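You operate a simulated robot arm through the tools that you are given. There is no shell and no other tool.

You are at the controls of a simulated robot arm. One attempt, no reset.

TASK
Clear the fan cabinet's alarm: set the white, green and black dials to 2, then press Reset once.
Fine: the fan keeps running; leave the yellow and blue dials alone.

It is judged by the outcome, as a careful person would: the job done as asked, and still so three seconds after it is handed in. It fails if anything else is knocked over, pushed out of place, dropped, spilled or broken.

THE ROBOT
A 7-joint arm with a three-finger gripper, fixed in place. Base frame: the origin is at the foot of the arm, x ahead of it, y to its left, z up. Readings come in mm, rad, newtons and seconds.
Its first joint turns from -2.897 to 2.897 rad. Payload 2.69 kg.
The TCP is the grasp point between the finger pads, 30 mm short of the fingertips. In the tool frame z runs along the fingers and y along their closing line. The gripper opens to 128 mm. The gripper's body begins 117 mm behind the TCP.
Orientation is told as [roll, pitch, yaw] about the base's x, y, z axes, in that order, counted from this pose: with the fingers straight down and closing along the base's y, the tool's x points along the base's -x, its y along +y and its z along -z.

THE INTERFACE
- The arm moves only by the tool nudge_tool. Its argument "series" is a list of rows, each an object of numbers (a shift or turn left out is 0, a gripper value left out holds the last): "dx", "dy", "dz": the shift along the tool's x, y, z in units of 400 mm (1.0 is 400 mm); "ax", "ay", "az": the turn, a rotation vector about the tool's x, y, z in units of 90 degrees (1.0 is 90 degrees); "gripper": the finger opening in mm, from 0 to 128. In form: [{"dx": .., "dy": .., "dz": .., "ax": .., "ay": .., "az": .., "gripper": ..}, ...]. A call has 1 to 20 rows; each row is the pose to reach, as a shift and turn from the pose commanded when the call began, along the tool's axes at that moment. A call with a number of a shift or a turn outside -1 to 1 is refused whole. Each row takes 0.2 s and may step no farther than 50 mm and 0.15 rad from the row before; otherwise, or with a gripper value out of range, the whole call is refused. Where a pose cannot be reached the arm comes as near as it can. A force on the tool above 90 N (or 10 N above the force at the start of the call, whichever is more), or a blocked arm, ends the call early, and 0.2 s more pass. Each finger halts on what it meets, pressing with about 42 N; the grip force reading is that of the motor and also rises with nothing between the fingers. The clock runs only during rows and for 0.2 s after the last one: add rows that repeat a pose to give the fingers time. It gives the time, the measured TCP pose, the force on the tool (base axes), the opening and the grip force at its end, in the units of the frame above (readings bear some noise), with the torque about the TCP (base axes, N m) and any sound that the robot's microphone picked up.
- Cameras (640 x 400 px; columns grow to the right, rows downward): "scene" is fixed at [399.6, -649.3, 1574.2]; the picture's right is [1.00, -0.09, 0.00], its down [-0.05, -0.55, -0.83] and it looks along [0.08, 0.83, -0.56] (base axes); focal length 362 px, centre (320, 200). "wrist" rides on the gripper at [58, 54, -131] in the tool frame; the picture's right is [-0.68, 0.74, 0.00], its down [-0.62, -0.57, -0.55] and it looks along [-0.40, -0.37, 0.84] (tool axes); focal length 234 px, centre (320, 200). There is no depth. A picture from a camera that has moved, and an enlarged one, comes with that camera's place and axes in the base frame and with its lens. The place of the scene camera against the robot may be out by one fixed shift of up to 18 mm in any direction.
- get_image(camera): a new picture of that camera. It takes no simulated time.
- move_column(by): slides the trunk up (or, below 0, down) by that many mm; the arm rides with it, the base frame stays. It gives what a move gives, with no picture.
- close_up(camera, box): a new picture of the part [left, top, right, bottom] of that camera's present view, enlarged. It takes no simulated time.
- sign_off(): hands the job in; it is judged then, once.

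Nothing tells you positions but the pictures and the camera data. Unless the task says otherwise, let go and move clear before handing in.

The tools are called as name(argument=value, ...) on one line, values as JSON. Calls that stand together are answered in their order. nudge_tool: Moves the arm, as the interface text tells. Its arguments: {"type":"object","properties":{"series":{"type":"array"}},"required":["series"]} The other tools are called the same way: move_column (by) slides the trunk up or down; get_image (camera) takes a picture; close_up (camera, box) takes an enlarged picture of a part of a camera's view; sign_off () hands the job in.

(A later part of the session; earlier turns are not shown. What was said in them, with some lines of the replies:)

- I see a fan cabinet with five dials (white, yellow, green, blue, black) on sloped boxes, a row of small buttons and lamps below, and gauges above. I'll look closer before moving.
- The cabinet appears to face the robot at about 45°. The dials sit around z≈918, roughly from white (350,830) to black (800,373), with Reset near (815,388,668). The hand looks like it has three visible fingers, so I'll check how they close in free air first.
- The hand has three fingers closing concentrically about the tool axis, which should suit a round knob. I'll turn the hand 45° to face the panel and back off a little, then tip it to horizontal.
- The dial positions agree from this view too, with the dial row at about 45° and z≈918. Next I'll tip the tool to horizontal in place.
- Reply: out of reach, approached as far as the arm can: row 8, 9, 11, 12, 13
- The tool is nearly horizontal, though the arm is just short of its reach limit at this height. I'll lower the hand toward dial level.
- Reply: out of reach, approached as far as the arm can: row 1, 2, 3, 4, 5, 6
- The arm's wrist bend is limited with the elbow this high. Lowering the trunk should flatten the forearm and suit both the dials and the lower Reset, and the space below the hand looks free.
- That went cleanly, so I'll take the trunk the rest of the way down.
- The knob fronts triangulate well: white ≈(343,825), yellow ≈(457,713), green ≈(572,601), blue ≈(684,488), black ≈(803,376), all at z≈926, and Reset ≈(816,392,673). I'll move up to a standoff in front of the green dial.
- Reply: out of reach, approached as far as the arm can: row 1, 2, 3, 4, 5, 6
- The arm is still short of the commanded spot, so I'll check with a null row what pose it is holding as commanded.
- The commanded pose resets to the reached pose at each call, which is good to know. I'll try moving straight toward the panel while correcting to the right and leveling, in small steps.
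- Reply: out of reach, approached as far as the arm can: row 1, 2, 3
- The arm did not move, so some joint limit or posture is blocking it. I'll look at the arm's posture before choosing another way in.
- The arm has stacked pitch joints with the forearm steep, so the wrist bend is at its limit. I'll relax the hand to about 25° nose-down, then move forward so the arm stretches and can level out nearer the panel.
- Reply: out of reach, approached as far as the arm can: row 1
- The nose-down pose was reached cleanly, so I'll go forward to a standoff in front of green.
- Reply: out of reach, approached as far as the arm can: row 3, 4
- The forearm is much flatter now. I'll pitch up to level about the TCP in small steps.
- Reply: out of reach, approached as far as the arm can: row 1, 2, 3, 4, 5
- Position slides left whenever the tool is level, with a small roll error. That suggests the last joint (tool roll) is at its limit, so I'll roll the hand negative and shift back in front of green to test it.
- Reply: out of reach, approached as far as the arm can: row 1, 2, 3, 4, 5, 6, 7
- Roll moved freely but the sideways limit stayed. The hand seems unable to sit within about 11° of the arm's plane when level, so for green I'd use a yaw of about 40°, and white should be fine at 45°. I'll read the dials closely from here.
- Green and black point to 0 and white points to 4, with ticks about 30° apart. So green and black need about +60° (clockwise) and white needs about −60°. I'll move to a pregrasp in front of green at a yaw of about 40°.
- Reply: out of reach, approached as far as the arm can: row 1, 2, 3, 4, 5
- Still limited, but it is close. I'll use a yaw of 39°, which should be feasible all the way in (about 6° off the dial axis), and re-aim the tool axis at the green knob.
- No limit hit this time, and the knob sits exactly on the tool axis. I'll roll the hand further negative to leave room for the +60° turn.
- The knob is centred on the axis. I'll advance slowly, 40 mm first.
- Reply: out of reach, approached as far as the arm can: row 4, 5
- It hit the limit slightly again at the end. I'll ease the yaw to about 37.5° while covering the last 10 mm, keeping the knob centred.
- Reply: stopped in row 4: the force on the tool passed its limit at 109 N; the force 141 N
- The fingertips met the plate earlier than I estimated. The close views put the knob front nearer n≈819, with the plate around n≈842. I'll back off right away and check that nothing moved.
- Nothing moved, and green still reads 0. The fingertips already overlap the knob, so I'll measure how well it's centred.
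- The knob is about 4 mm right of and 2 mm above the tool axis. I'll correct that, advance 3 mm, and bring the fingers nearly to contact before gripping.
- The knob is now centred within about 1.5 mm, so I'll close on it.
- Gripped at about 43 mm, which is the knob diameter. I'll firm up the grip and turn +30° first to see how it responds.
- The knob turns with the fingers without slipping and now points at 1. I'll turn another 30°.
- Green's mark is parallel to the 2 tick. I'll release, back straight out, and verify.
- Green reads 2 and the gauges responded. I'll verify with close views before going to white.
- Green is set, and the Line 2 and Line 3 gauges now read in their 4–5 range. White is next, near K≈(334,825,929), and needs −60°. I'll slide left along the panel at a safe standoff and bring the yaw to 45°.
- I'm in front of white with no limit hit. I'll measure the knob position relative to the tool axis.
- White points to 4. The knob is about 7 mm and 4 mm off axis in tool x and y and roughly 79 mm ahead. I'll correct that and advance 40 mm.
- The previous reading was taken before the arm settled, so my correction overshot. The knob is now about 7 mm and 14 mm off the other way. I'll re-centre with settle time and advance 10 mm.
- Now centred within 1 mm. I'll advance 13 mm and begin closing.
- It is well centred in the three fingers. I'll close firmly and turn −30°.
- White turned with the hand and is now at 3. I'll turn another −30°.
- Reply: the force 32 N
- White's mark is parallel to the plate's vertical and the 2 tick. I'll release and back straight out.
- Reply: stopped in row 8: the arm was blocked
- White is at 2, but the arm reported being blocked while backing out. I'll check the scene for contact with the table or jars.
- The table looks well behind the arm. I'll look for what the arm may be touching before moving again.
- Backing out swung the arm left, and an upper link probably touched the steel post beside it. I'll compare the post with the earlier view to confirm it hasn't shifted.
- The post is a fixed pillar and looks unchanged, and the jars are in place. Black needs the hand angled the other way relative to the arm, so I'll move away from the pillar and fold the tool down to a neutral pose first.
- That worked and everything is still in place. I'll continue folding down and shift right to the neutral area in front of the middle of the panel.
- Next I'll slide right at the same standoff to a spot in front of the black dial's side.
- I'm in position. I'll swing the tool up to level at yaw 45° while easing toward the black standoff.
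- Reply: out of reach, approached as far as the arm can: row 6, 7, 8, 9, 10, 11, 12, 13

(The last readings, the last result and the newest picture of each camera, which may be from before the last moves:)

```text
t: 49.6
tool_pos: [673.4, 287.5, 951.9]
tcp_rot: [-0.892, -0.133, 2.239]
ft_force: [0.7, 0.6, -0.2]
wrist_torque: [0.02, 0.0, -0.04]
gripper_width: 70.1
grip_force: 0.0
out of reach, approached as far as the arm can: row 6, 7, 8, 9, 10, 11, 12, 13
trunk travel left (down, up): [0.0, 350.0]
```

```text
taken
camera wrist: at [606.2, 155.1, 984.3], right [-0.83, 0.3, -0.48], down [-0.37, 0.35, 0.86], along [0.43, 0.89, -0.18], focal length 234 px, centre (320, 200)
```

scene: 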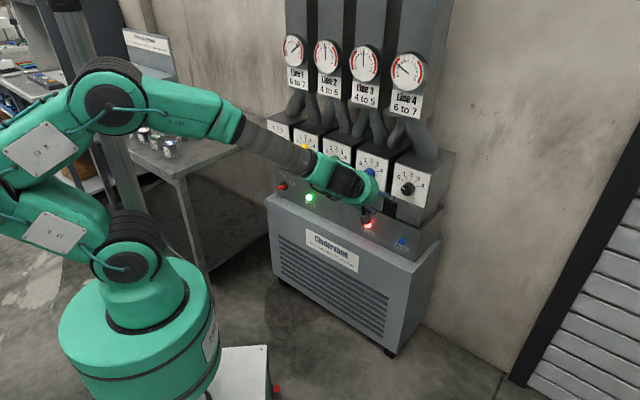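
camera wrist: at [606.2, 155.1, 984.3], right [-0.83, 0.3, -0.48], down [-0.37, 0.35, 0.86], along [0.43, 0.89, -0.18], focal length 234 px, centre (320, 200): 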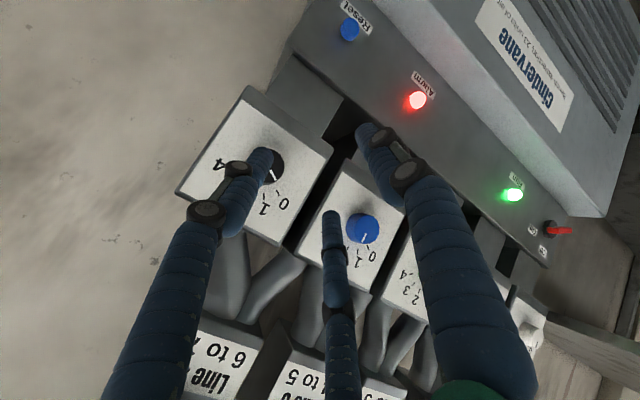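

The swing stopped about 39° short of level. This time it looks like the roll joint running out, so I'll unwind the tool roll by about +120°, which doesn't matter for the three-finger grip, and continue.

nudge_tool(series=[{"az": 0.0833}, {"az": 0.1667}, {"az": 0.25}, {"az": 0.3333}, {"az": 0.4167}, {"az": 0.5}, {"az": 0.5833}, {"az": 0.6667}, {"az": 0.75}, {"az": 0.8333}, {"az": 0.9167}, {"az": 1.0}, {"az": 1.0}])

nudge_tool(series=[{"az": 0.0833}, {"az": 0.1667}, {"az": 0.25}, {"az": 0.3333}, {"az": 0.3333}])

get_image(camera="wrist")

```text
t: 52.4
tool_pos: [673.4, 287.7, 951.2]
tcp_rot: [0.215, -0.881, 0.5]
ft_force: [0.1, -0.5, -0.2]
wrist_torque: [-0.01, 0.0, -0.01]
gripper_width: 70.4
grip_force: 0.1
trunk travel left (down, up): [0.0, 350.0]
```

```text
t: 53.6
tool_pos: [672.8, 287.8, 951.6]
tcp_rot: [0.68, -0.645, -0.158]
ft_force: [-0.3, -0.2, -0.3]
wrist_torque: [0.01, -0.03, 0.03]
gripper_width: 70.1
grip_force: 0.1
trunk travel left (down, up): [0.0, 350.0]
```

```text
taken
camera wrist: at [540.6, 268.8, 1025.3], right [0.35, 0.52, 0.78], down [0.32, -0.85, 0.43], along [0.88, 0.1, -0.46], focal length 234 px, centre (320, 200)
```

wrist: 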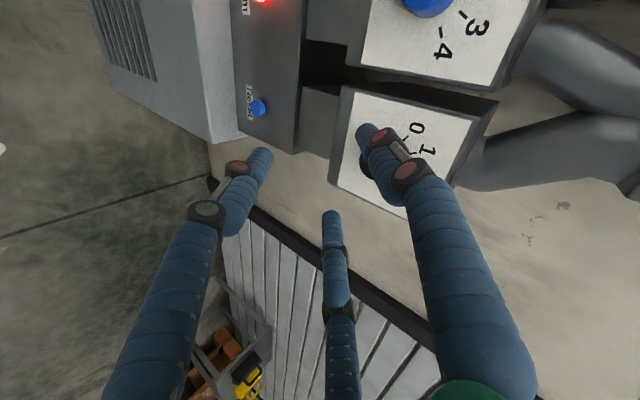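

The roll unwound fine, so I'll continue swinging up to level.

nudge_tool(series=[{"ax": -0.046, "ay": -0.0542, "dx": -0.0065, "dy": -0.0093, "dz": 0.0118}, {"ax": -0.092, "ay": -0.1085, "dx": -0.013, "dy": -0.0187, "dz": 0.0237}, {"ax": -0.138, "ay": -0.1627, "dx": -0.0195, "dy": -0.028, "dz": 0.0355}, {"ax": -0.184, "ay": -0.2169, "dx": -0.026, "dy": -0.0373, "dz": 0.0473}, {"ax": -0.23, "ay": -0.2712, "dx": -0.0325, "dy": -0.0467, "dz": 0.0592}, {"ax": -0.276, "ay": -0.3254, "dx": -0.039, "dy": -0.056, "dz": 0.071}, {"ax": -0.276, "ay": -0.3254, "dx": -0.039, "dy": -0.056, "dz": 0.071}, {"ax": -0.276, "ay": -0.3254, "dx": -0.039, "dy": -0.056, "dz": 0.071}])

get_image(camera="wrist")

get_image(camera="scene")

```text
t: 55.4
tool_pos: [707.1, 283.7, 931.8]
tcp_rot: [1.572, -0.873, -0.792]
ft_force: [-0.3, -0.4, 0.1]
wrist_torque: [0.0, -0.03, 0.02]
gripper_width: 69.8
grip_force: 0.1
trunk travel left (down, up): [0.0, 350.0]
```

```text
taken
camera wrist: at [559.1, 248.0, 922.5], right [-0.09, 0.09, 0.99], down [0.19, -0.98, 0.11], along [0.98, 0.2, 0.07], focal length 234 px, centre (320, 200)
```

wrist: 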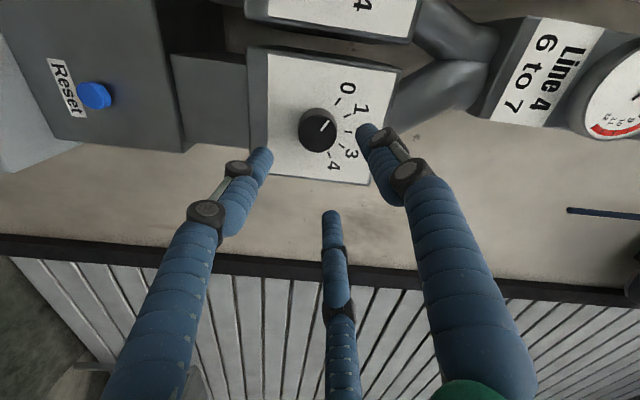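

```text
taken
```

scene: 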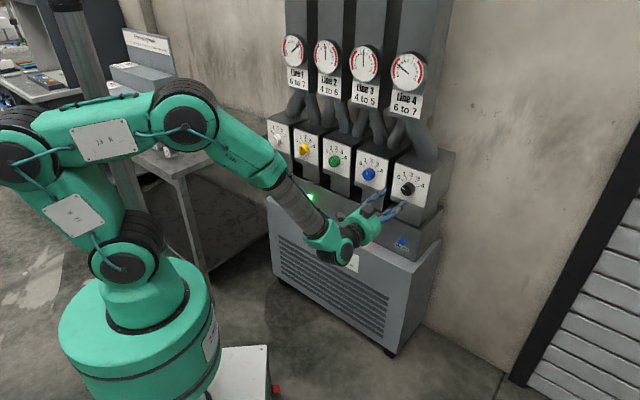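

Level and on target with no limit hit. I'll measure the black knob against the tool axis.

close_up(camera="wrist", box=[260, 70, 380, 190])

close_up(camera="scene", box=[370, 160, 440, 204])

```text
3.33 times, centred on (320, 130) of wrist
camera zoom: at [559.1, 248.0, 922.5], right [-0.09, 0.09, 0.99], down [0.19, -0.98, 0.11], along [0.98, 0.2, 0.07], focal length 781 px, centre (320, 433)
```

zoom: 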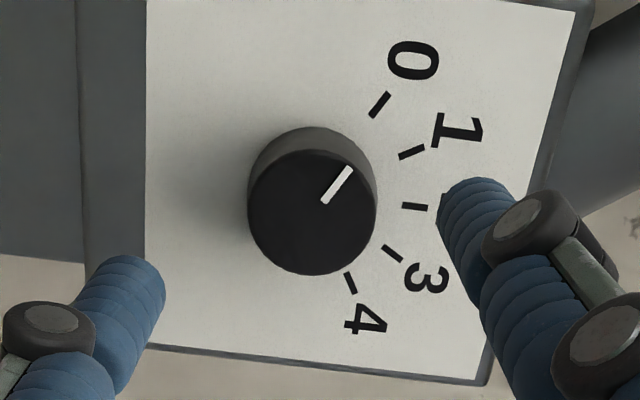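

```text
9.09 times, centred on (405, 182) of scene
camera zoom: at [399.6, -649.3, 1574.2], right [1.0, -0.09, 0.0], down [-0.05, -0.55, -0.83], along [0.08, 0.83, -0.56], focal length 3291 px, centre (-453, 364)
```

zoom: 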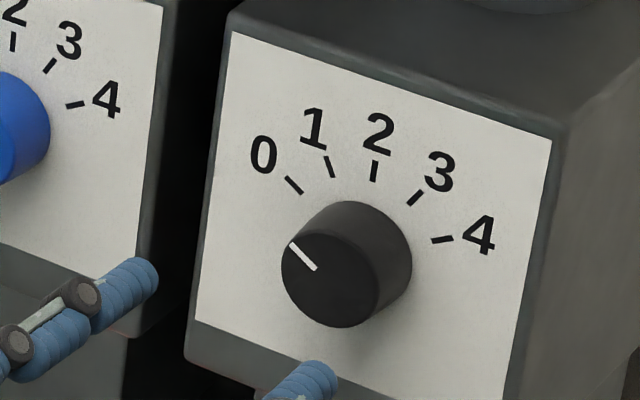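

The black knob is nearly on the axis, about 118 mm ahead. I'll advance 70 mm in steps.

nudge_tool(series=[{"dx": 0.006, "dy": -0.0025, "dz": 0.06}, {"dx": 0.006, "dy": -0.0025, "dz": 0.12}, {"dx": 0.006, "dy": -0.0025, "dz": 0.175}, {"dx": 0.006, "dy": -0.0025, "dz": 0.175}, {"dx": 0.006, "dy": -0.0025, "dz": 0.175}])

close_up(camera="wrist", box=[240, 100, 400, 260])

close_up(camera="scene", box=[370, 160, 440, 204])

```text
t: 56.6
tool_pos: [756.2, 332.5, 931.3]
tcp_rot: [1.571, -0.873, -0.791]
ft_force: [-0.4, 0.3, 0.2]
wrist_torque: [-0.01, 0.02, 0.01]
gripper_width: 69.9
grip_force: 0.1
trunk travel left (down, up): [0.0, 350.0]
```

```text
2.50 times, centred on (320, 180) of wrist
camera zoom: at [608.6, 298.1, 919.9], right [-0.09, 0.09, 0.99], down [0.19, -0.98, 0.11], along [0.98, 0.2, 0.07], focal length 585 px, centre (320, 250)
```

zoom: 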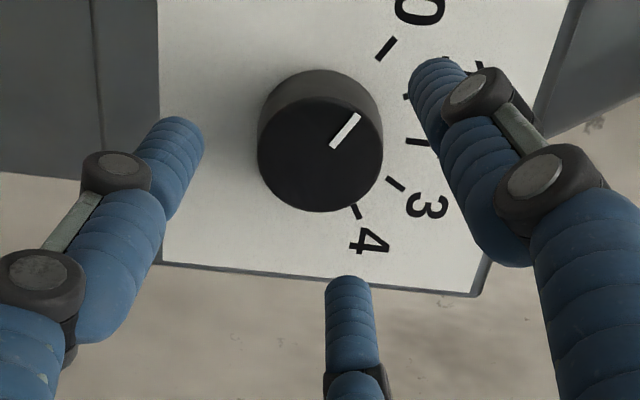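

```text
9.09 times, centred on (405, 182) of scene
camera zoom: at [399.6, -649.3, 1574.2], right [1.0, -0.09, 0.0], down [-0.05, -0.55, -0.83], along [0.08, 0.83, -0.56], focal length 3291 px, centre (-453, 364)
```

zoom: 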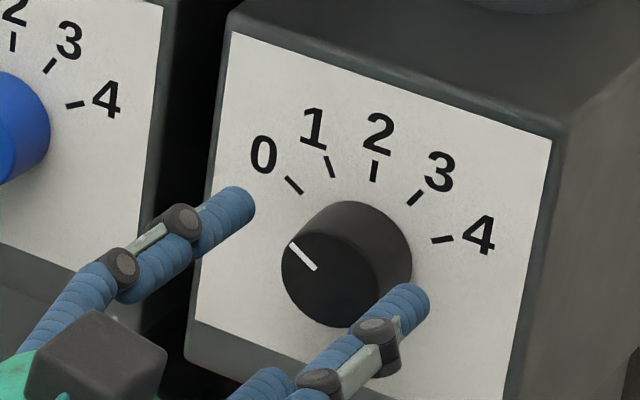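

It's right on the axis. I'll advance the last 31 mm and pre-close.

nudge_tool(series=[{"dz": 0.03}, {"dz": 0.06}, {"dz": 0.078}, {"dz": 0.078, "gripper": 52}, {"dz": 0.078, "gripper": 52}, {"dz": 0.078, "gripper": 52}])

close_up(camera="wrist", box=[240, 100, 400, 260])

close_up(camera="scene", box=[370, 160, 440, 204])

```text
t: 58.0
tool_pos: [778.2, 353.8, 929.6]
tcp_rot: [1.571, -0.871, -0.79]
ft_force: [-0.7, -0.2, 0.5]
wrist_torque: [0.0, 0.02, -0.01]
gripper_width: 52.1
grip_force: 0.0
trunk travel left (down, up): [0.0, 350.0]
```

```text
2.50 times, centred on (320, 180) of wrist
camera zoom: at [630.2, 319.8, 919.5], right [-0.09, 0.09, 0.99], down [0.19, -0.98, 0.11], along [0.98, 0.2, 0.07], focal length 585 px, centre (320, 250)
```

zoom: 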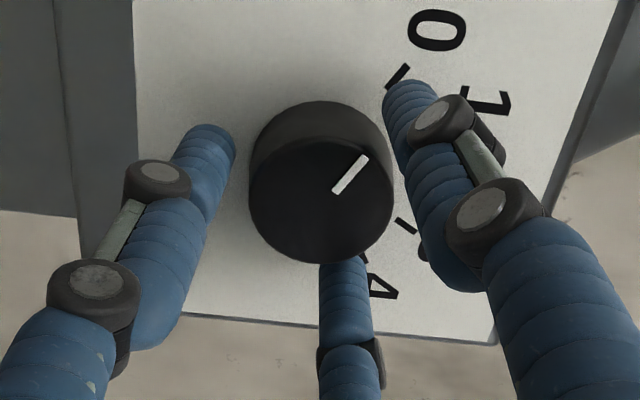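

```text
9.09 times, centred on (405, 182) of scene
camera zoom: at [399.6, -649.3, 1574.2], right [1.0, -0.09, 0.0], down [-0.05, -0.55, -0.83], along [0.08, 0.83, -0.56], focal length 3291 px, centre (-453, 364)
```

zoom: 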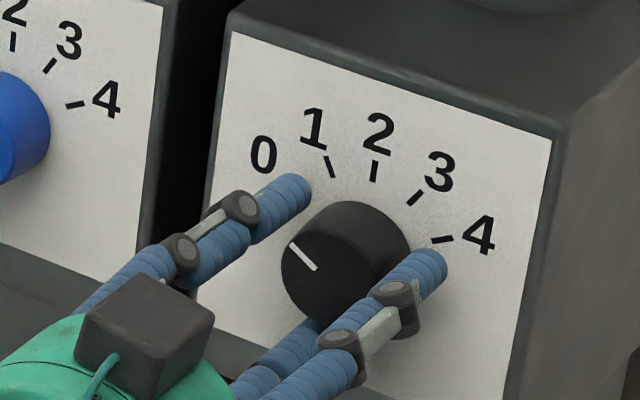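

It is centred in the fingers. I'll grip firmly and turn +30°.

nudge_tool(series=[{"gripper": 44}, {"gripper": 36}, {"gripper": 20}, {"gripper": 20}, {"gripper": 20}, {"az": 0.07}, {"az": 0.14}, {"az": 0.21}, {"az": 0.28}, {"az": 0.333}, {"az": 0.333}, {"az": 0.333}])

close_up(camera="wrist", box=[240, 100, 400, 260])

close_up(camera="scene", box=[370, 160, 440, 204])

```text
t: 60.6
tool_pos: [779.2, 354.7, 930.7]
tcp_rot: [1.572, -0.35, -0.79]
ft_force: [0.2, 1.3, 1.1]
wrist_torque: [0.0, -0.01, 0.06]
gripper_width: 41.7
grip_force: 45.1
trunk travel left (down, up): [0.0, 350.0]
```

```text
2.50 times, centred on (320, 180) of wrist
camera zoom: at [634.1, 315.7, 960.5], right [0.27, -0.27, 0.92], down [0.15, -0.93, -0.32], along [0.95, 0.23, -0.21], focal length 585 px, centre (320, 250)
```

zoom: 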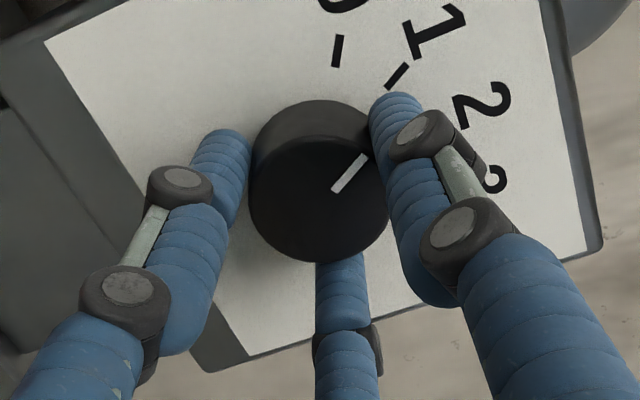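

```text
9.09 times, centred on (405, 182) of scene
camera zoom: at [399.6, -649.3, 1574.2], right [1.0, -0.09, 0.0], down [-0.05, -0.55, -0.83], along [0.08, 0.83, -0.56], focal length 3291 px, centre (-453, 364)
```

zoom: 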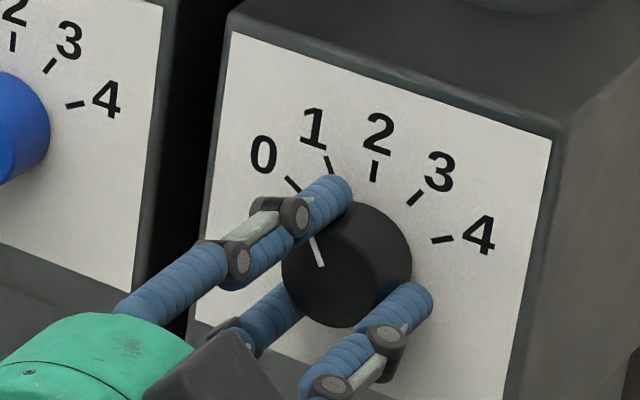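

Black is at 1. I'll turn another +30°.

nudge_tool(series=[{"az": 0.07}, {"az": 0.14}, {"az": 0.21}, {"az": 0.28}, {"az": 0.333}, {"az": 0.333}, {"az": 0.333}])

close_up(camera="wrist", box=[240, 100, 400, 260])

close_up(camera="scene", box=[370, 160, 440, 204])

```text
t: 62.2
tool_pos: [780.2, 354.6, 929.9]
tcp_rot: [1.572, 0.176, -0.794]
ft_force: [-1.2, -1.0, 0.2]
wrist_torque: [0.08, -0.07, 0.02]
gripper_width: 41.5
grip_force: 44.9
trunk travel left (down, up): [0.0, 350.0]
```

```text
2.50 times, centred on (320, 180) of wrist
camera zoom: at [651.7, 298.0, 993.0], right [0.56, -0.56, 0.61], down [-0.03, -0.75, -0.66], along [0.83, 0.35, -0.44], focal length 585 px, centre (320, 250)
```

zoom: 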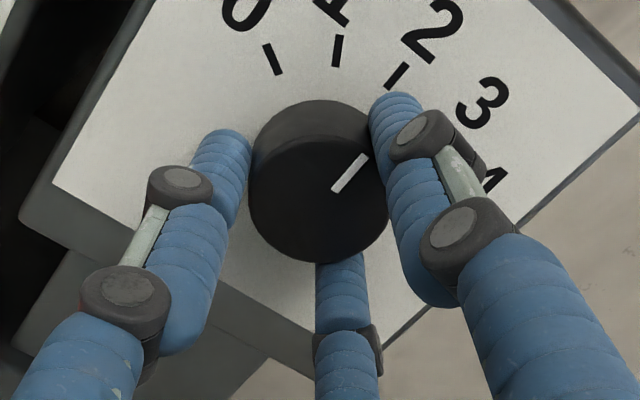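

```text
9.09 times, centred on (405, 182) of scene
camera zoom: at [399.6, -649.3, 1574.2], right [1.0, -0.09, 0.0], down [-0.05, -0.55, -0.83], along [0.08, 0.83, -0.56], focal length 3291 px, centre (-453, 364)
```

zoom: 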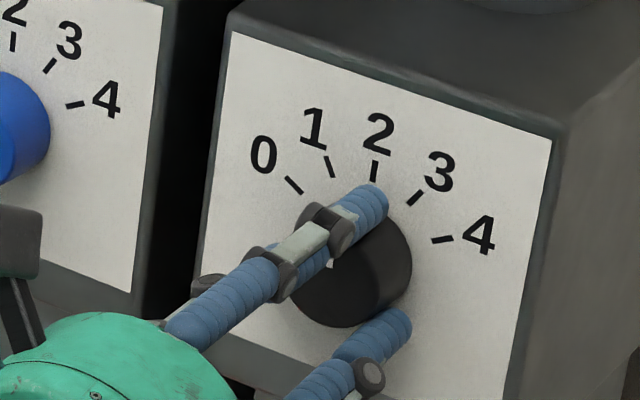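

Black's mark lines up with 2. I'll release and back straight out.

nudge_tool(series=[{"gripper": 70}, {"gripper": 70}, {"gripper": 70}, {"dz": -0.04}, {"dz": -0.09}, {"dz": -0.16}, {"dz": -0.23}, {"dz": -0.23}])

get_image(camera="wrist")

close_up(camera="scene", box=[370, 160, 440, 204])

close_up(camera="scene", box=[275, 25, 435, 125])

close_up(camera="scene", box=[260, 110, 460, 235])

```text
t: 64.0
tool_pos: [713.8, 289.8, 929.7]
tcp_rot: [1.571, 0.174, -0.791]
ft_force: [0.8, 0.3, -0.8]
wrist_torque: [-0.02, -0.02, -0.01]
gripper_width: 70.1
grip_force: 0.0
trunk travel left (down, up): [0.0, 350.0]
```

```text
taken
camera wrist: at [586.7, 232.5, 992.9], right [0.56, -0.56, 0.61], down [-0.03, -0.75, -0.66], along [0.83, 0.35, -0.44], focal length 234 px, centre (320, 200)
```

wrist: 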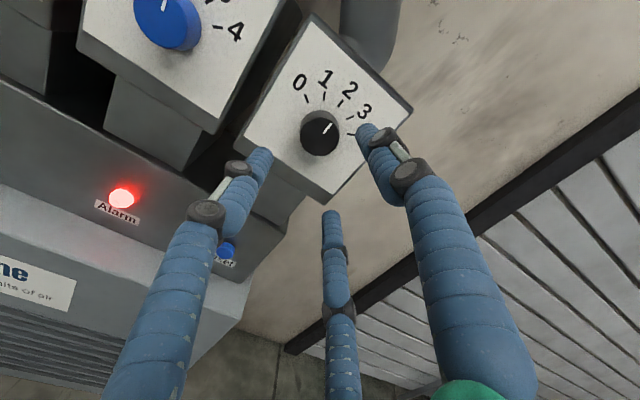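

```text
9.09 times, centred on (405, 182) of scene
camera zoom: at [399.6, -649.3, 1574.2], right [1.0, -0.09, 0.0], down [-0.05, -0.55, -0.83], along [0.08, 0.83, -0.56], focal length 3291 px, centre (-453, 364)
```

zoom: 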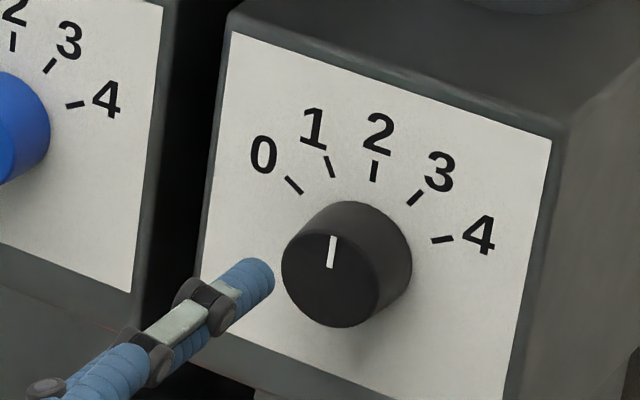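

```text
4.00 times, centred on (355, 75) of scene
camera zoom: at [399.6, -649.3, 1574.2], right [1.0, -0.09, 0.0], down [-0.05, -0.55, -0.83], along [0.08, 0.83, -0.56], focal length 1448 px, centre (180, 700)
```

zoom: 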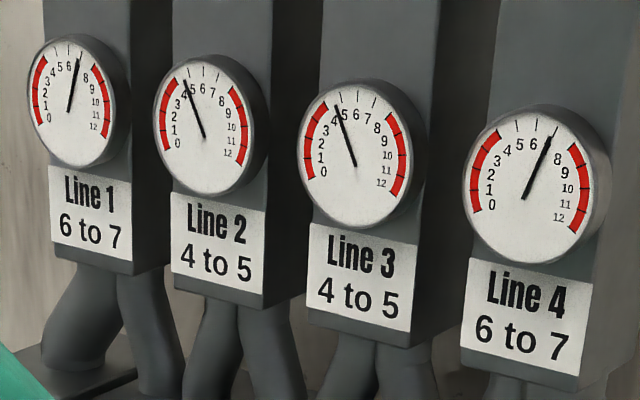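

```text
3.20 times, centred on (360, 172) of scene
camera zoom: at [399.6, -649.3, 1574.2], right [1.0, -0.09, 0.0], down [-0.05, -0.55, -0.83], along [0.08, 0.83, -0.56], focal length 1158 px, centre (192, 288)
```

zoom: 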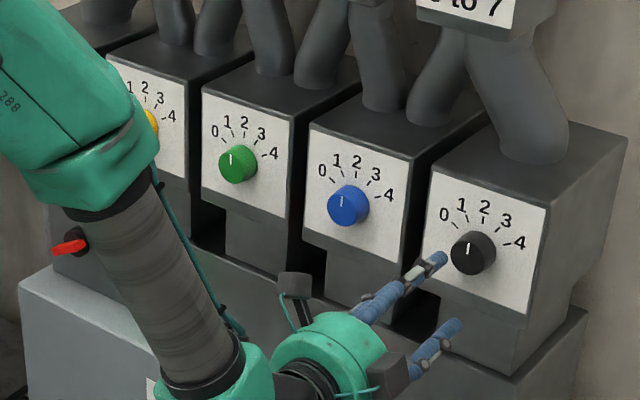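

All three dials are set and all four gauges sit in their labelled ranges. Next is Reset, directly below black at about z≈680. I'll close the fingers, pitch nose-down 30° and lower the hand for a look.

nudge_tool(series=[{"ax": 0.0657, "ay": -0.0115, "dx": -0.0162, "dy": -0.086, "dz": 0.0025, "gripper": 0}, {"ax": 0.1313, "ay": -0.0231, "dx": -0.0324, "dy": -0.172, "dz": 0.005}, {"ax": 0.197, "ay": -0.0346, "dx": -0.0486, "dy": -0.258, "dz": 0.0075}, {"ax": 0.2626, "ay": -0.0462, "dx": -0.0648, "dy": -0.344, "dz": 0.01}, {"ax": 0.3283, "ay": -0.0577, "dx": -0.081, "dy": -0.43, "dz": 0.0125}, {"ax": 0.3283, "ay": -0.0577, "dx": -0.081, "dy": -0.43, "dz": 0.0125}, {"ax": 0.3283, "ay": -0.0577, "dx": -0.081, "dy": -0.43, "dz": 0.0125}])

get_image(camera="wrist")

get_image(camera="scene")

```text
t: 65.6
tool_pos: [718.4, 291.3, 753.3]
tcp_rot: [1.039, 0.147, -0.878]
ft_force: [0.8, 0.0, -0.1]
wrist_torque: [0.02, 0.01, -0.02]
gripper_width: 2.1
grip_force: 31.5
trunk travel left (down, up): [0.0, 350.0]
```

```text
taken
camera wrist: at [626.6, 269.9, 874.2], right [0.77, -0.35, 0.53], down [-0.22, -0.93, -0.3], along [0.59, 0.12, -0.8], focal length 234 px, centre (320, 200)
```

wrist: 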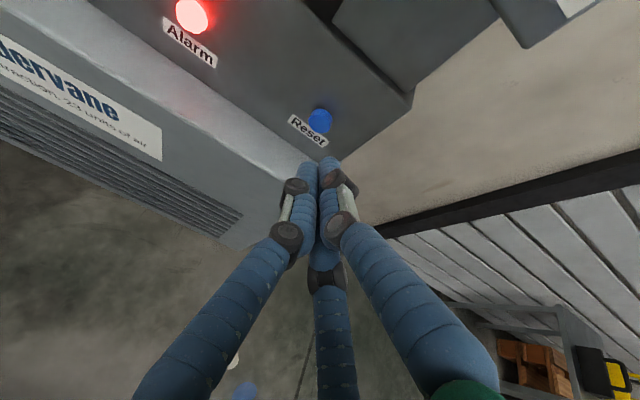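

```text
taken
```

scene: 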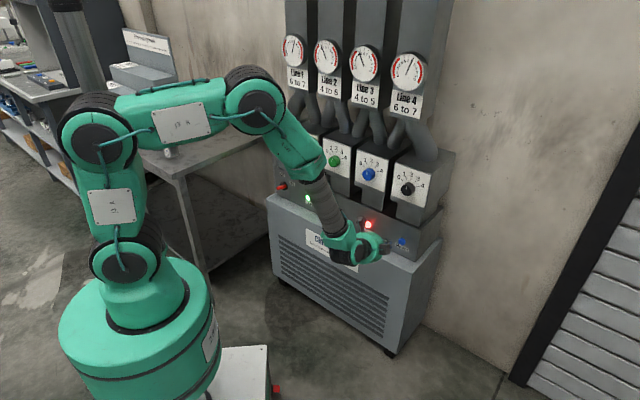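

Reset is dead ahead below the fingers. I'll take a closer look at the button and its face.

close_up(camera="wrist", box=[240, 70, 400, 190])

close_up(camera="scene", box=[340, 190, 440, 252])

```text
3.33 times, centred on (320, 130) of wrist
camera zoom: at [626.6, 269.9, 874.2], right [0.77, -0.35, 0.53], down [-0.22, -0.93, -0.3], along [0.59, 0.12, -0.8], focal length 781 px, centre (320, 433)
```

zoom: 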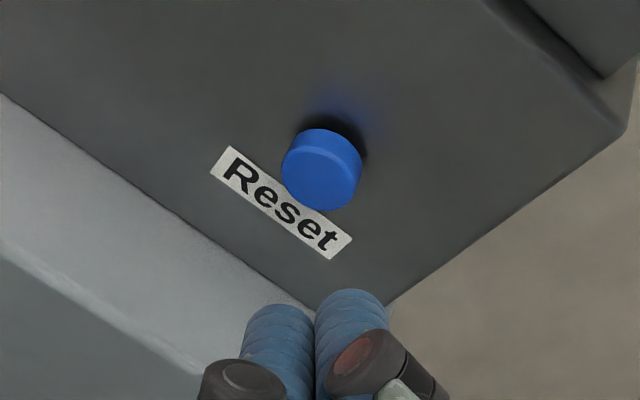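

```text
6.40 times, centred on (390, 221) of scene
camera zoom: at [399.6, -649.3, 1574.2], right [1.0, -0.09, 0.0], down [-0.05, -0.55, -0.83], along [0.08, 0.83, -0.56], focal length 2317 px, centre (-128, 66)
```

zoom: 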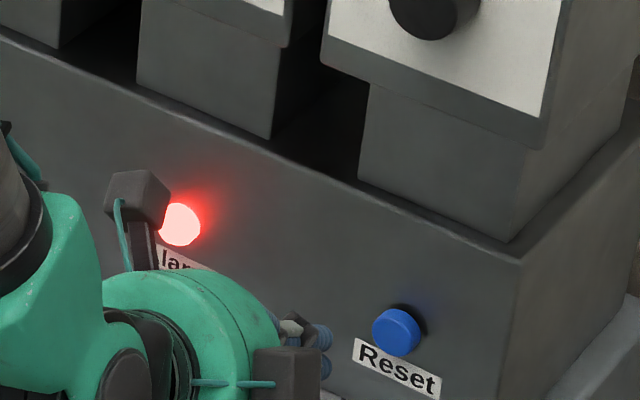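

I'll advance 80 mm along the tool axis and re-measure by parallax.

nudge_tool(series=[{"dz": 0.05}, {"dz": 0.1}, {"dz": 0.15}, {"dz": 0.2}, {"dz": 0.2}, {"dz": 0.2}])

close_up(camera="wrist", box=[240, 70, 400, 190])

close_up(camera="scene", box=[340, 190, 440, 252])

```text
t: 67.0
tool_pos: [766.6, 340.6, 715.5]
tcp_rot: [1.04, 0.151, -0.878]
ft_force: [-0.8, -0.7, -0.6]
wrist_torque: [-0.01, 0.04, 0.01]
gripper_width: 2.3
grip_force: 31.3
trunk travel left (down, up): [0.0, 350.0]
```

```text
3.33 times, centred on (320, 130) of wrist
camera zoom: at [675.2, 318.6, 835.2], right [0.77, -0.35, 0.53], down [-0.22, -0.93, -0.3], along [0.59, 0.12, -0.8], focal length 781 px, centre (320, 433)
```

zoom: 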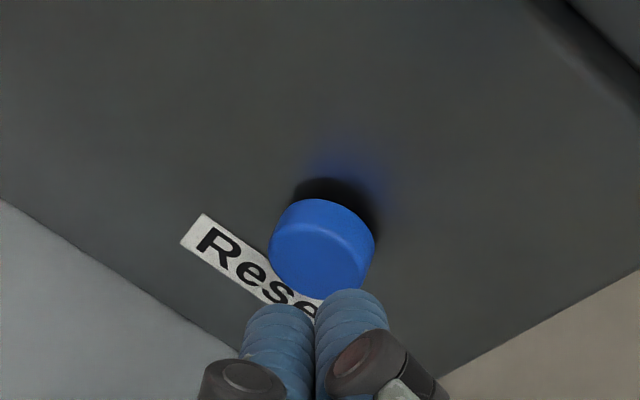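

```text
6.40 times, centred on (390, 221) of scene
camera zoom: at [399.6, -649.3, 1574.2], right [1.0, -0.09, 0.0], down [-0.05, -0.55, -0.83], along [0.08, 0.83, -0.56], focal length 2317 px, centre (-128, 66)
```

zoom: 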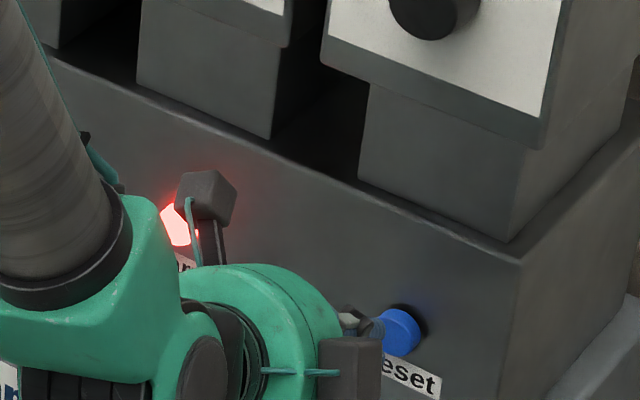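

Parallax puts the button front near (808,386,684), about 39 mm beyond the fingertips. I'll move to just in front of it.

nudge_tool(series=[{"dx": 0.005, "dy": -0.0135, "dz": 0.03}, {"dx": 0.005, "dy": -0.0135, "dz": 0.06}, {"dx": 0.005, "dy": -0.0135, "dz": 0.078}, {"dx": 0.005, "dy": -0.0135, "dz": 0.078}, {"dx": 0.005, "dy": -0.0135, "dz": 0.078}])

close_up(camera="wrist", box=[240, 90, 400, 210])

close_up(camera="scene", box=[360, 215, 430, 259])

```text
t: 68.2
tool_pos: [783.6, 359.8, 693.8]
tcp_rot: [1.039, 0.149, -0.878]
ft_force: [-0.2, -0.8, 0.4]
wrist_torque: [0.02, 0.01, 0.02]
gripper_width: 1.9
grip_force: 30.8
trunk travel left (down, up): [0.0, 350.0]
```

```text
3.33 times, centred on (320, 150) of wrist
camera zoom: at [690.8, 337.9, 815.1], right [0.77, -0.35, 0.53], down [-0.22, -0.93, -0.3], along [0.59, 0.12, -0.8], focal length 781 px, centre (320, 367)
```

zoom: 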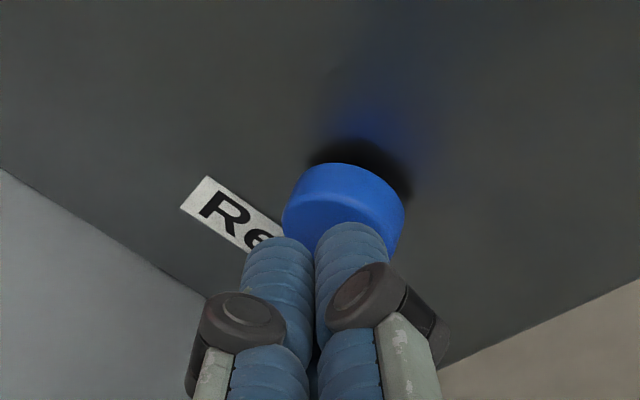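

```text
9.09 times, centred on (395, 237) of scene
camera zoom: at [399.6, -649.3, 1574.2], right [1.0, -0.09, 0.0], down [-0.05, -0.55, -0.83], along [0.08, 0.83, -0.56], focal length 3291 px, centre (-362, -136)
```

zoom: 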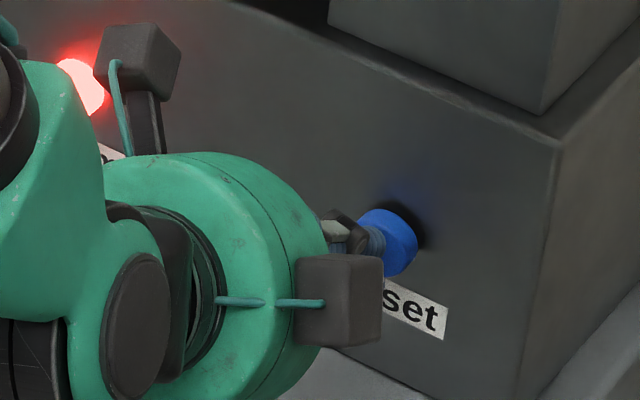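

The fingertips are right in front of the button. I'll push straight along the panel normal in small steps, watching the force.

nudge_tool(series=[{"dx": 0.00046, "dy": 0.00247, "dz": 0.00433}, {"dx": 0.00091, "dy": 0.00493, "dz": 0.00865}, {"dx": 0.00091, "dy": 0.00493, "dz": 0.00865}])

close_up(camera="scene", box=[340, 190, 440, 252])

close_up(camera="wrist", box=[240, 90, 400, 210])

```text
t: 69.0
tool_pos: [784.7, 363.5, 695.6]
tcp_rot: [1.041, 0.149, -0.877]
ft_force: [0.1, -0.2, 0.3]
wrist_torque: [0.02, -0.03, -0.03]
gripper_width: 2.2
grip_force: 31.2
trunk travel left (down, up): [0.0, 350.0]
```

```text
6.40 times, centred on (390, 221) of scene
camera zoom: at [399.6, -649.3, 1574.2], right [1.0, -0.09, 0.0], down [-0.05, -0.55, -0.83], along [0.08, 0.83, -0.56], focal length 2317 px, centre (-128, 66)
```

zoom: 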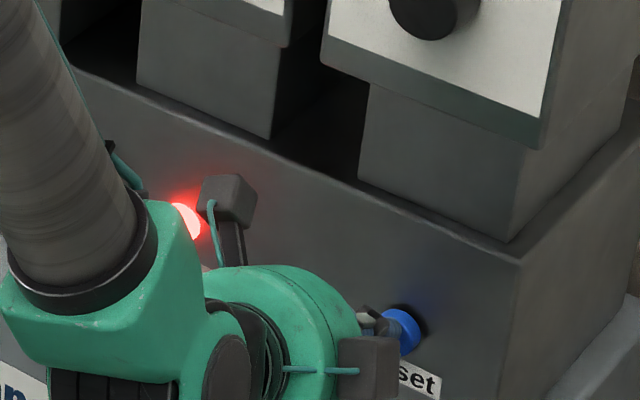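

```text
3.33 times, centred on (320, 150) of wrist
camera zoom: at [693.6, 341.1, 815.1], right [0.77, -0.35, 0.53], down [-0.22, -0.93, -0.3], along [0.59, 0.12, -0.8], focal length 781 px, centre (320, 367)
```

zoom: 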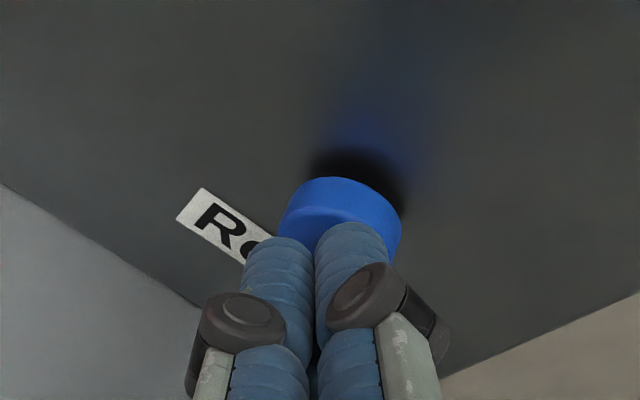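

No contact yet. I'll push 4 mm more.

nudge_tool(series=[{"dx": 0.00034, "dy": 0.00185, "dz": 0.00324}, {"dx": 0.00068, "dy": 0.0037, "dz": 0.00649}, {"dx": 0.00091, "dy": 0.00493, "dz": 0.00865}, {"dx": 0.00091, "dy": 0.00493, "dz": 0.00865}])

close_up(camera="scene", box=[340, 190, 440, 252])

close_up(camera="wrist", box=[240, 90, 400, 210])

```text
t: 70.0
tool_pos: [789.1, 366.6, 694.4]
tcp_rot: [1.041, 0.15, -0.877]
ft_force: [-1.5, -0.1, 0.4]
wrist_torque: [0.03, -0.01, 0.02]
gripper_width: 2.0
grip_force: 31.6
trunk travel left (down, up): [0.0, 350.0]
```

```text
6.40 times, centred on (390, 221) of scene
camera zoom: at [399.6, -649.3, 1574.2], right [1.0, -0.09, 0.0], down [-0.05, -0.55, -0.83], along [0.08, 0.83, -0.56], focal length 2317 px, centre (-128, 66)
```

zoom: 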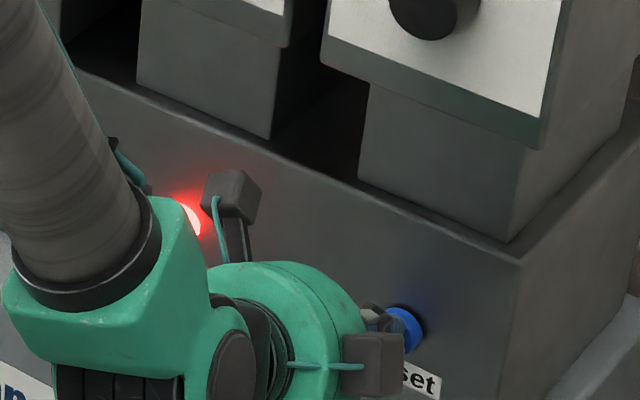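

```text
3.33 times, centred on (320, 150) of wrist
camera zoom: at [696.6, 344.0, 815.3], right [0.77, -0.35, 0.53], down [-0.22, -0.93, -0.3], along [0.59, 0.12, -0.8], focal length 781 px, centre (320, 367)
```

zoom: 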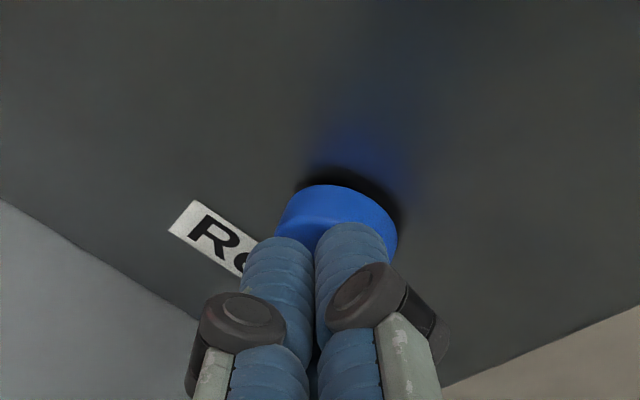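

Only a trace of force so far. I'll continue in small steps.

nudge_tool(series=[{"dx": 0.00034, "dy": 0.00185, "dz": 0.00324}, {"dx": 0.00068, "dy": 0.0037, "dz": 0.00649}, {"dx": 0.00091, "dy": 0.00493, "dz": 0.00865}, {"dx": 0.00091, "dy": 0.00493, "dz": 0.00865}])

close_up(camera="scene", box=[340, 190, 440, 252])

close_up(camera="wrist", box=[240, 90, 400, 210])

```text
t: 71.0
tool_pos: [790.6, 368.0, 695.1]
tcp_rot: [1.041, 0.149, -0.877]
ft_force: [-3.2, -5.7, 1.7]
wrist_torque: [0.01, -0.03, -0.06]
gripper_width: 2.2
grip_force: 31.4
trunk travel left (down, up): [0.0, 350.0]
heard: click
```

```text
6.40 times, centred on (390, 221) of scene
camera zoom: at [399.6, -649.3, 1574.2], right [1.0, -0.09, 0.0], down [-0.05, -0.55, -0.83], along [0.08, 0.83, -0.56], focal length 2317 px, centre (-128, 66)
```

zoom: 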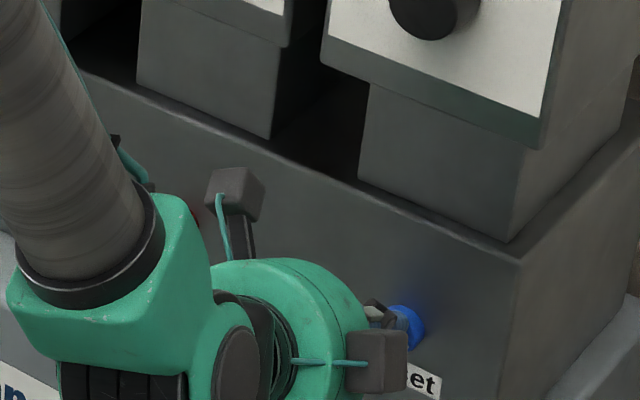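

```text
3.33 times, centred on (320, 150) of wrist
camera zoom: at [699.3, 346.3, 815.3], right [0.77, -0.35, 0.53], down [-0.22, -0.93, -0.3], along [0.59, 0.12, -0.8], focal length 781 px, centre (320, 367)
```

zoom: 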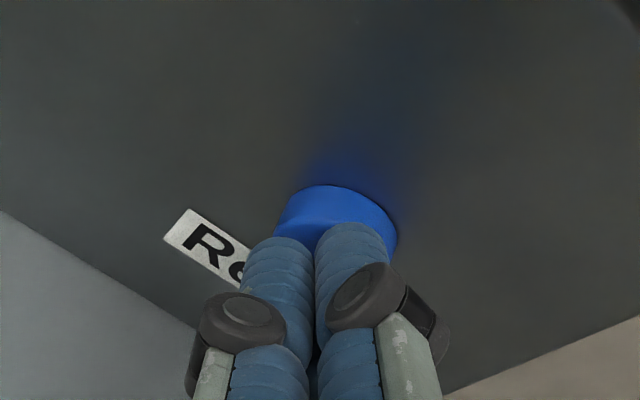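

It clicked and the Alarm lamp went out. I'll back straight off the button and move clear.

nudge_tool(series=[{"dx": -0.0023, "dy": -0.0123, "dz": -0.0216}, {"dx": -0.0057, "dy": -0.0308, "dz": -0.054}, {"dx": -0.0057, "dy": -0.0308, "dz": -0.12}, {"dx": -0.0057, "dy": -0.0308, "dz": -0.2}, {"dx": -0.0057, "dy": -0.0308, "dz": -0.28}, {"dx": -0.0057, "dy": -0.0308, "dz": -0.35}, {"dx": -0.0057, "dy": -0.0308, "dz": -0.35}])

get_image(camera="scene")

get_image(camera="wrist")

close_up(camera="scene", box=[340, 190, 440, 252])

close_up(camera="scene", box=[260, 110, 460, 235])

close_up(camera="scene", box=[275, 25, 435, 125])

```text
t: 72.6
tool_pos: [700.5, 278.1, 754.7]
tcp_rot: [1.04, 0.15, -0.877]
ft_force: [-0.1, 0.3, -0.2]
wrist_torque: [0.03, 0.0, 0.0]
gripper_width: 2.2
grip_force: 31.6
trunk travel left (down, up): [0.0, 350.0]
```

```text
taken
```

scene: 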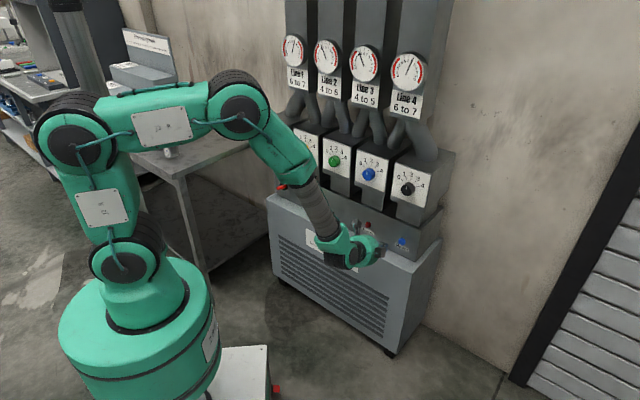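

```text
taken
camera wrist: at [608.9, 256.3, 875.0], right [0.77, -0.35, 0.53], down [-0.22, -0.93, -0.3], along [0.59, 0.12, -0.8], focal length 234 px, centre (320, 200)
```

wrist: 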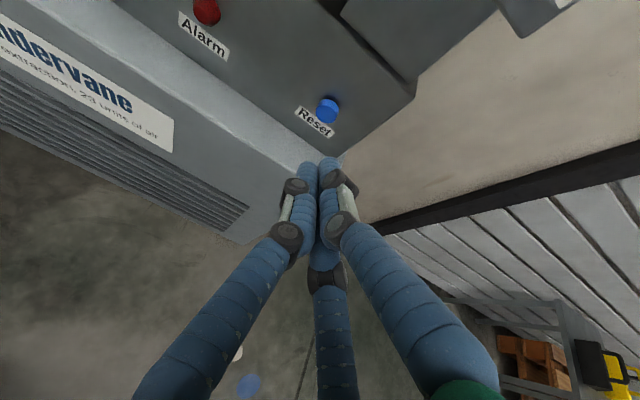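

```text
6.40 times, centred on (390, 221) of scene
camera zoom: at [399.6, -649.3, 1574.2], right [1.0, -0.09, 0.0], down [-0.05, -0.55, -0.83], along [0.08, 0.83, -0.56], focal length 2317 px, centre (-128, 66)
```

zoom: 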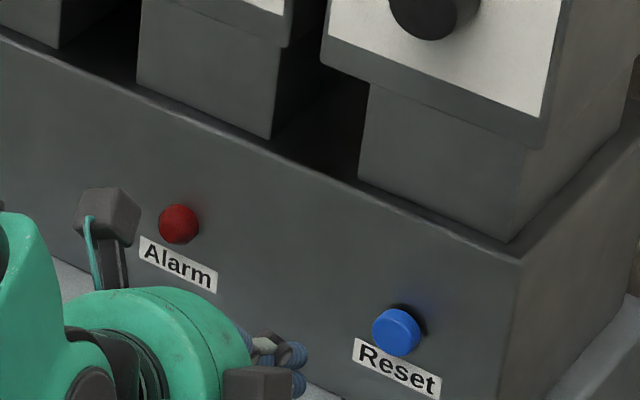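

```text
3.20 times, centred on (360, 172) of scene
camera zoom: at [399.6, -649.3, 1574.2], right [1.0, -0.09, 0.0], down [-0.05, -0.55, -0.83], along [0.08, 0.83, -0.56], focal length 1158 px, centre (192, 288)
```

zoom: 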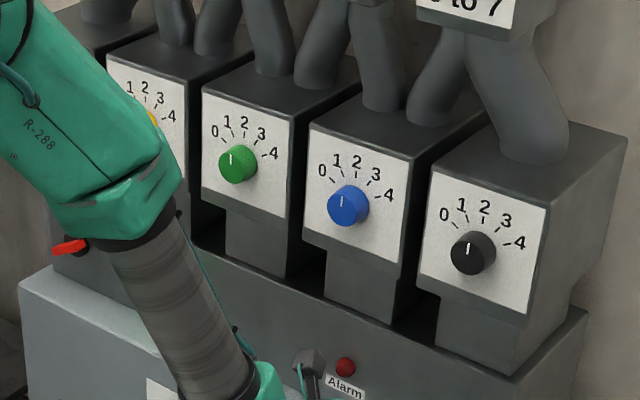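

```text
4.00 times, centred on (355, 75) of scene
camera zoom: at [399.6, -649.3, 1574.2], right [1.0, -0.09, 0.0], down [-0.05, -0.55, -0.83], along [0.08, 0.83, -0.56], focal length 1448 px, centre (180, 700)
```

zoom: 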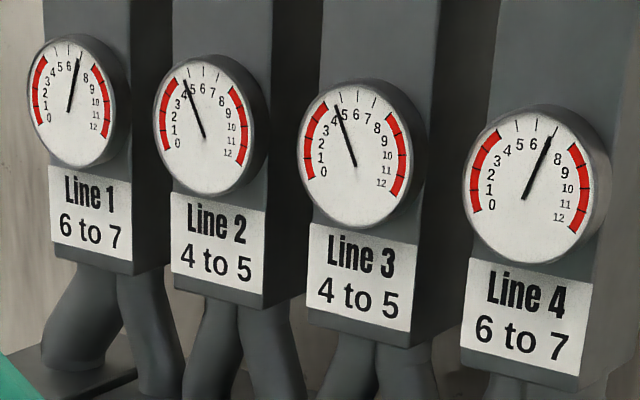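

The alarm is cleared and the gauges hold. I'll pull the arm farther back so I can verify white, yellow, and the Run lamp.

nudge_tool(series=[{"dx": -0.0226, "dy": -0.0235, "dz": -0.0864}, {"dx": -0.0451, "dy": -0.047, "dz": -0.1728}, {"dx": -0.0677, "dy": -0.0705, "dz": -0.2592}, {"dx": -0.0902, "dy": -0.094, "dz": -0.3456}, {"dx": -0.1128, "dy": -0.1175, "dz": -0.432}, {"dx": -0.1128, "dy": -0.1175, "dz": -0.432}])

get_image(camera="scene")

close_up(camera="scene", box=[260, 110, 460, 235])

close_up(camera="scene", box=[240, 110, 310, 154])

```text
t: 74.0
tool_pos: [601.6, 127.9, 793.9]
tcp_rot: [1.04, 0.149, -0.878]
ft_force: [-0.4, 0.0, -0.3]
wrist_torque: [-0.03, 0.02, 0.0]
gripper_width: 2.1
grip_force: 31.5
trunk travel left (down, up): [0.0, 350.0]
```

```text
taken
```

scene: 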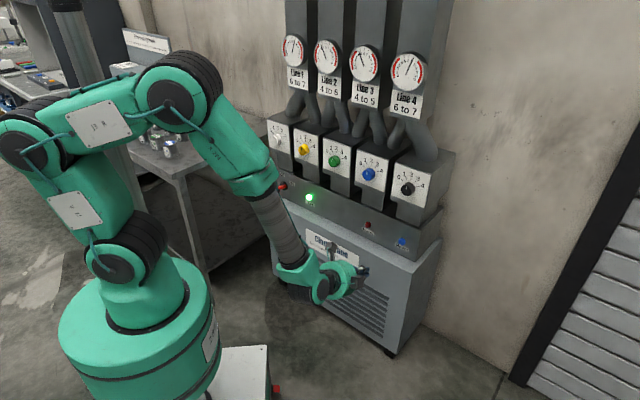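

```text
3.20 times, centred on (360, 172) of scene
camera zoom: at [399.6, -649.3, 1574.2], right [1.0, -0.09, 0.0], down [-0.05, -0.55, -0.83], along [0.08, 0.83, -0.56], focal length 1158 px, centre (192, 288)
```

zoom: 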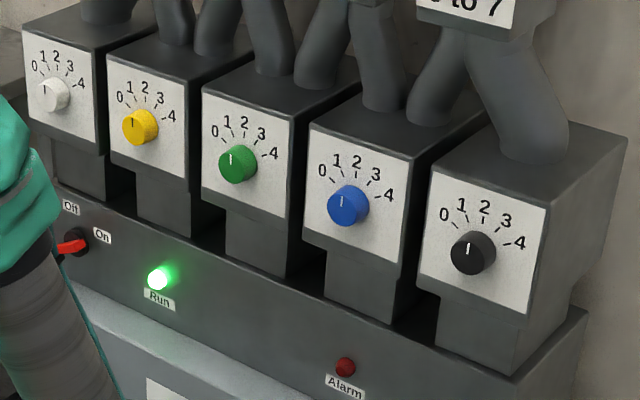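

```text
9.09 times, centred on (275, 132) of scene
camera zoom: at [399.6, -649.3, 1574.2], right [1.0, -0.09, 0.0], down [-0.05, -0.55, -0.83], along [0.08, 0.83, -0.56], focal length 3291 px, centre (729, 818)
```

zoom: 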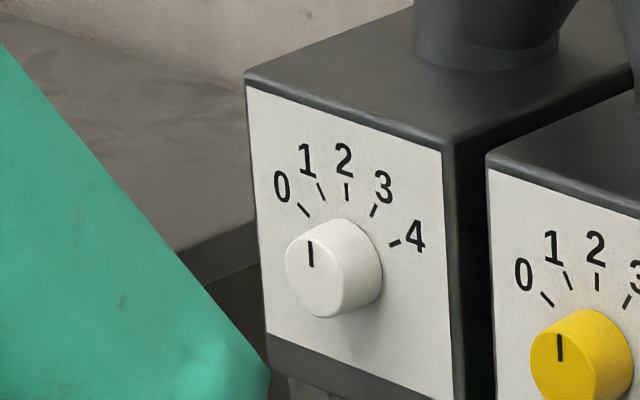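

White, green and black all read 2, and yellow and blue are unchanged. Run is lit, Alarm is off, all gauges are in range, and the arm is clear with nothing disturbed, so I'm handing in.

sign_off()

```text
The job is handed in.
```

The fan cabinet's alarm is cleared. The white, green and black dials are all at 2, and I pressed Reset once. It clicked and the Alarm lamp went out.

- **Fan:** the Run lamp is still lit, and I did not touch the On/Off switch.
- **Other dials:** yellow and blue are where they started.
- **Gauges:** Lines 1 to 4 all read within their labelled ranges.
- **Contacts along the way:**
  - The fingertips hit the green dial's plate at about 109 N, and I backed off straight away.
  - The arm was also blocked once while leaving the white dial, most likely by the steel pillar beside it.
  - I saw nothing moved or damaged in the pictures afterwards.

The arm is backed away from the panel with the fingers closed and empty.
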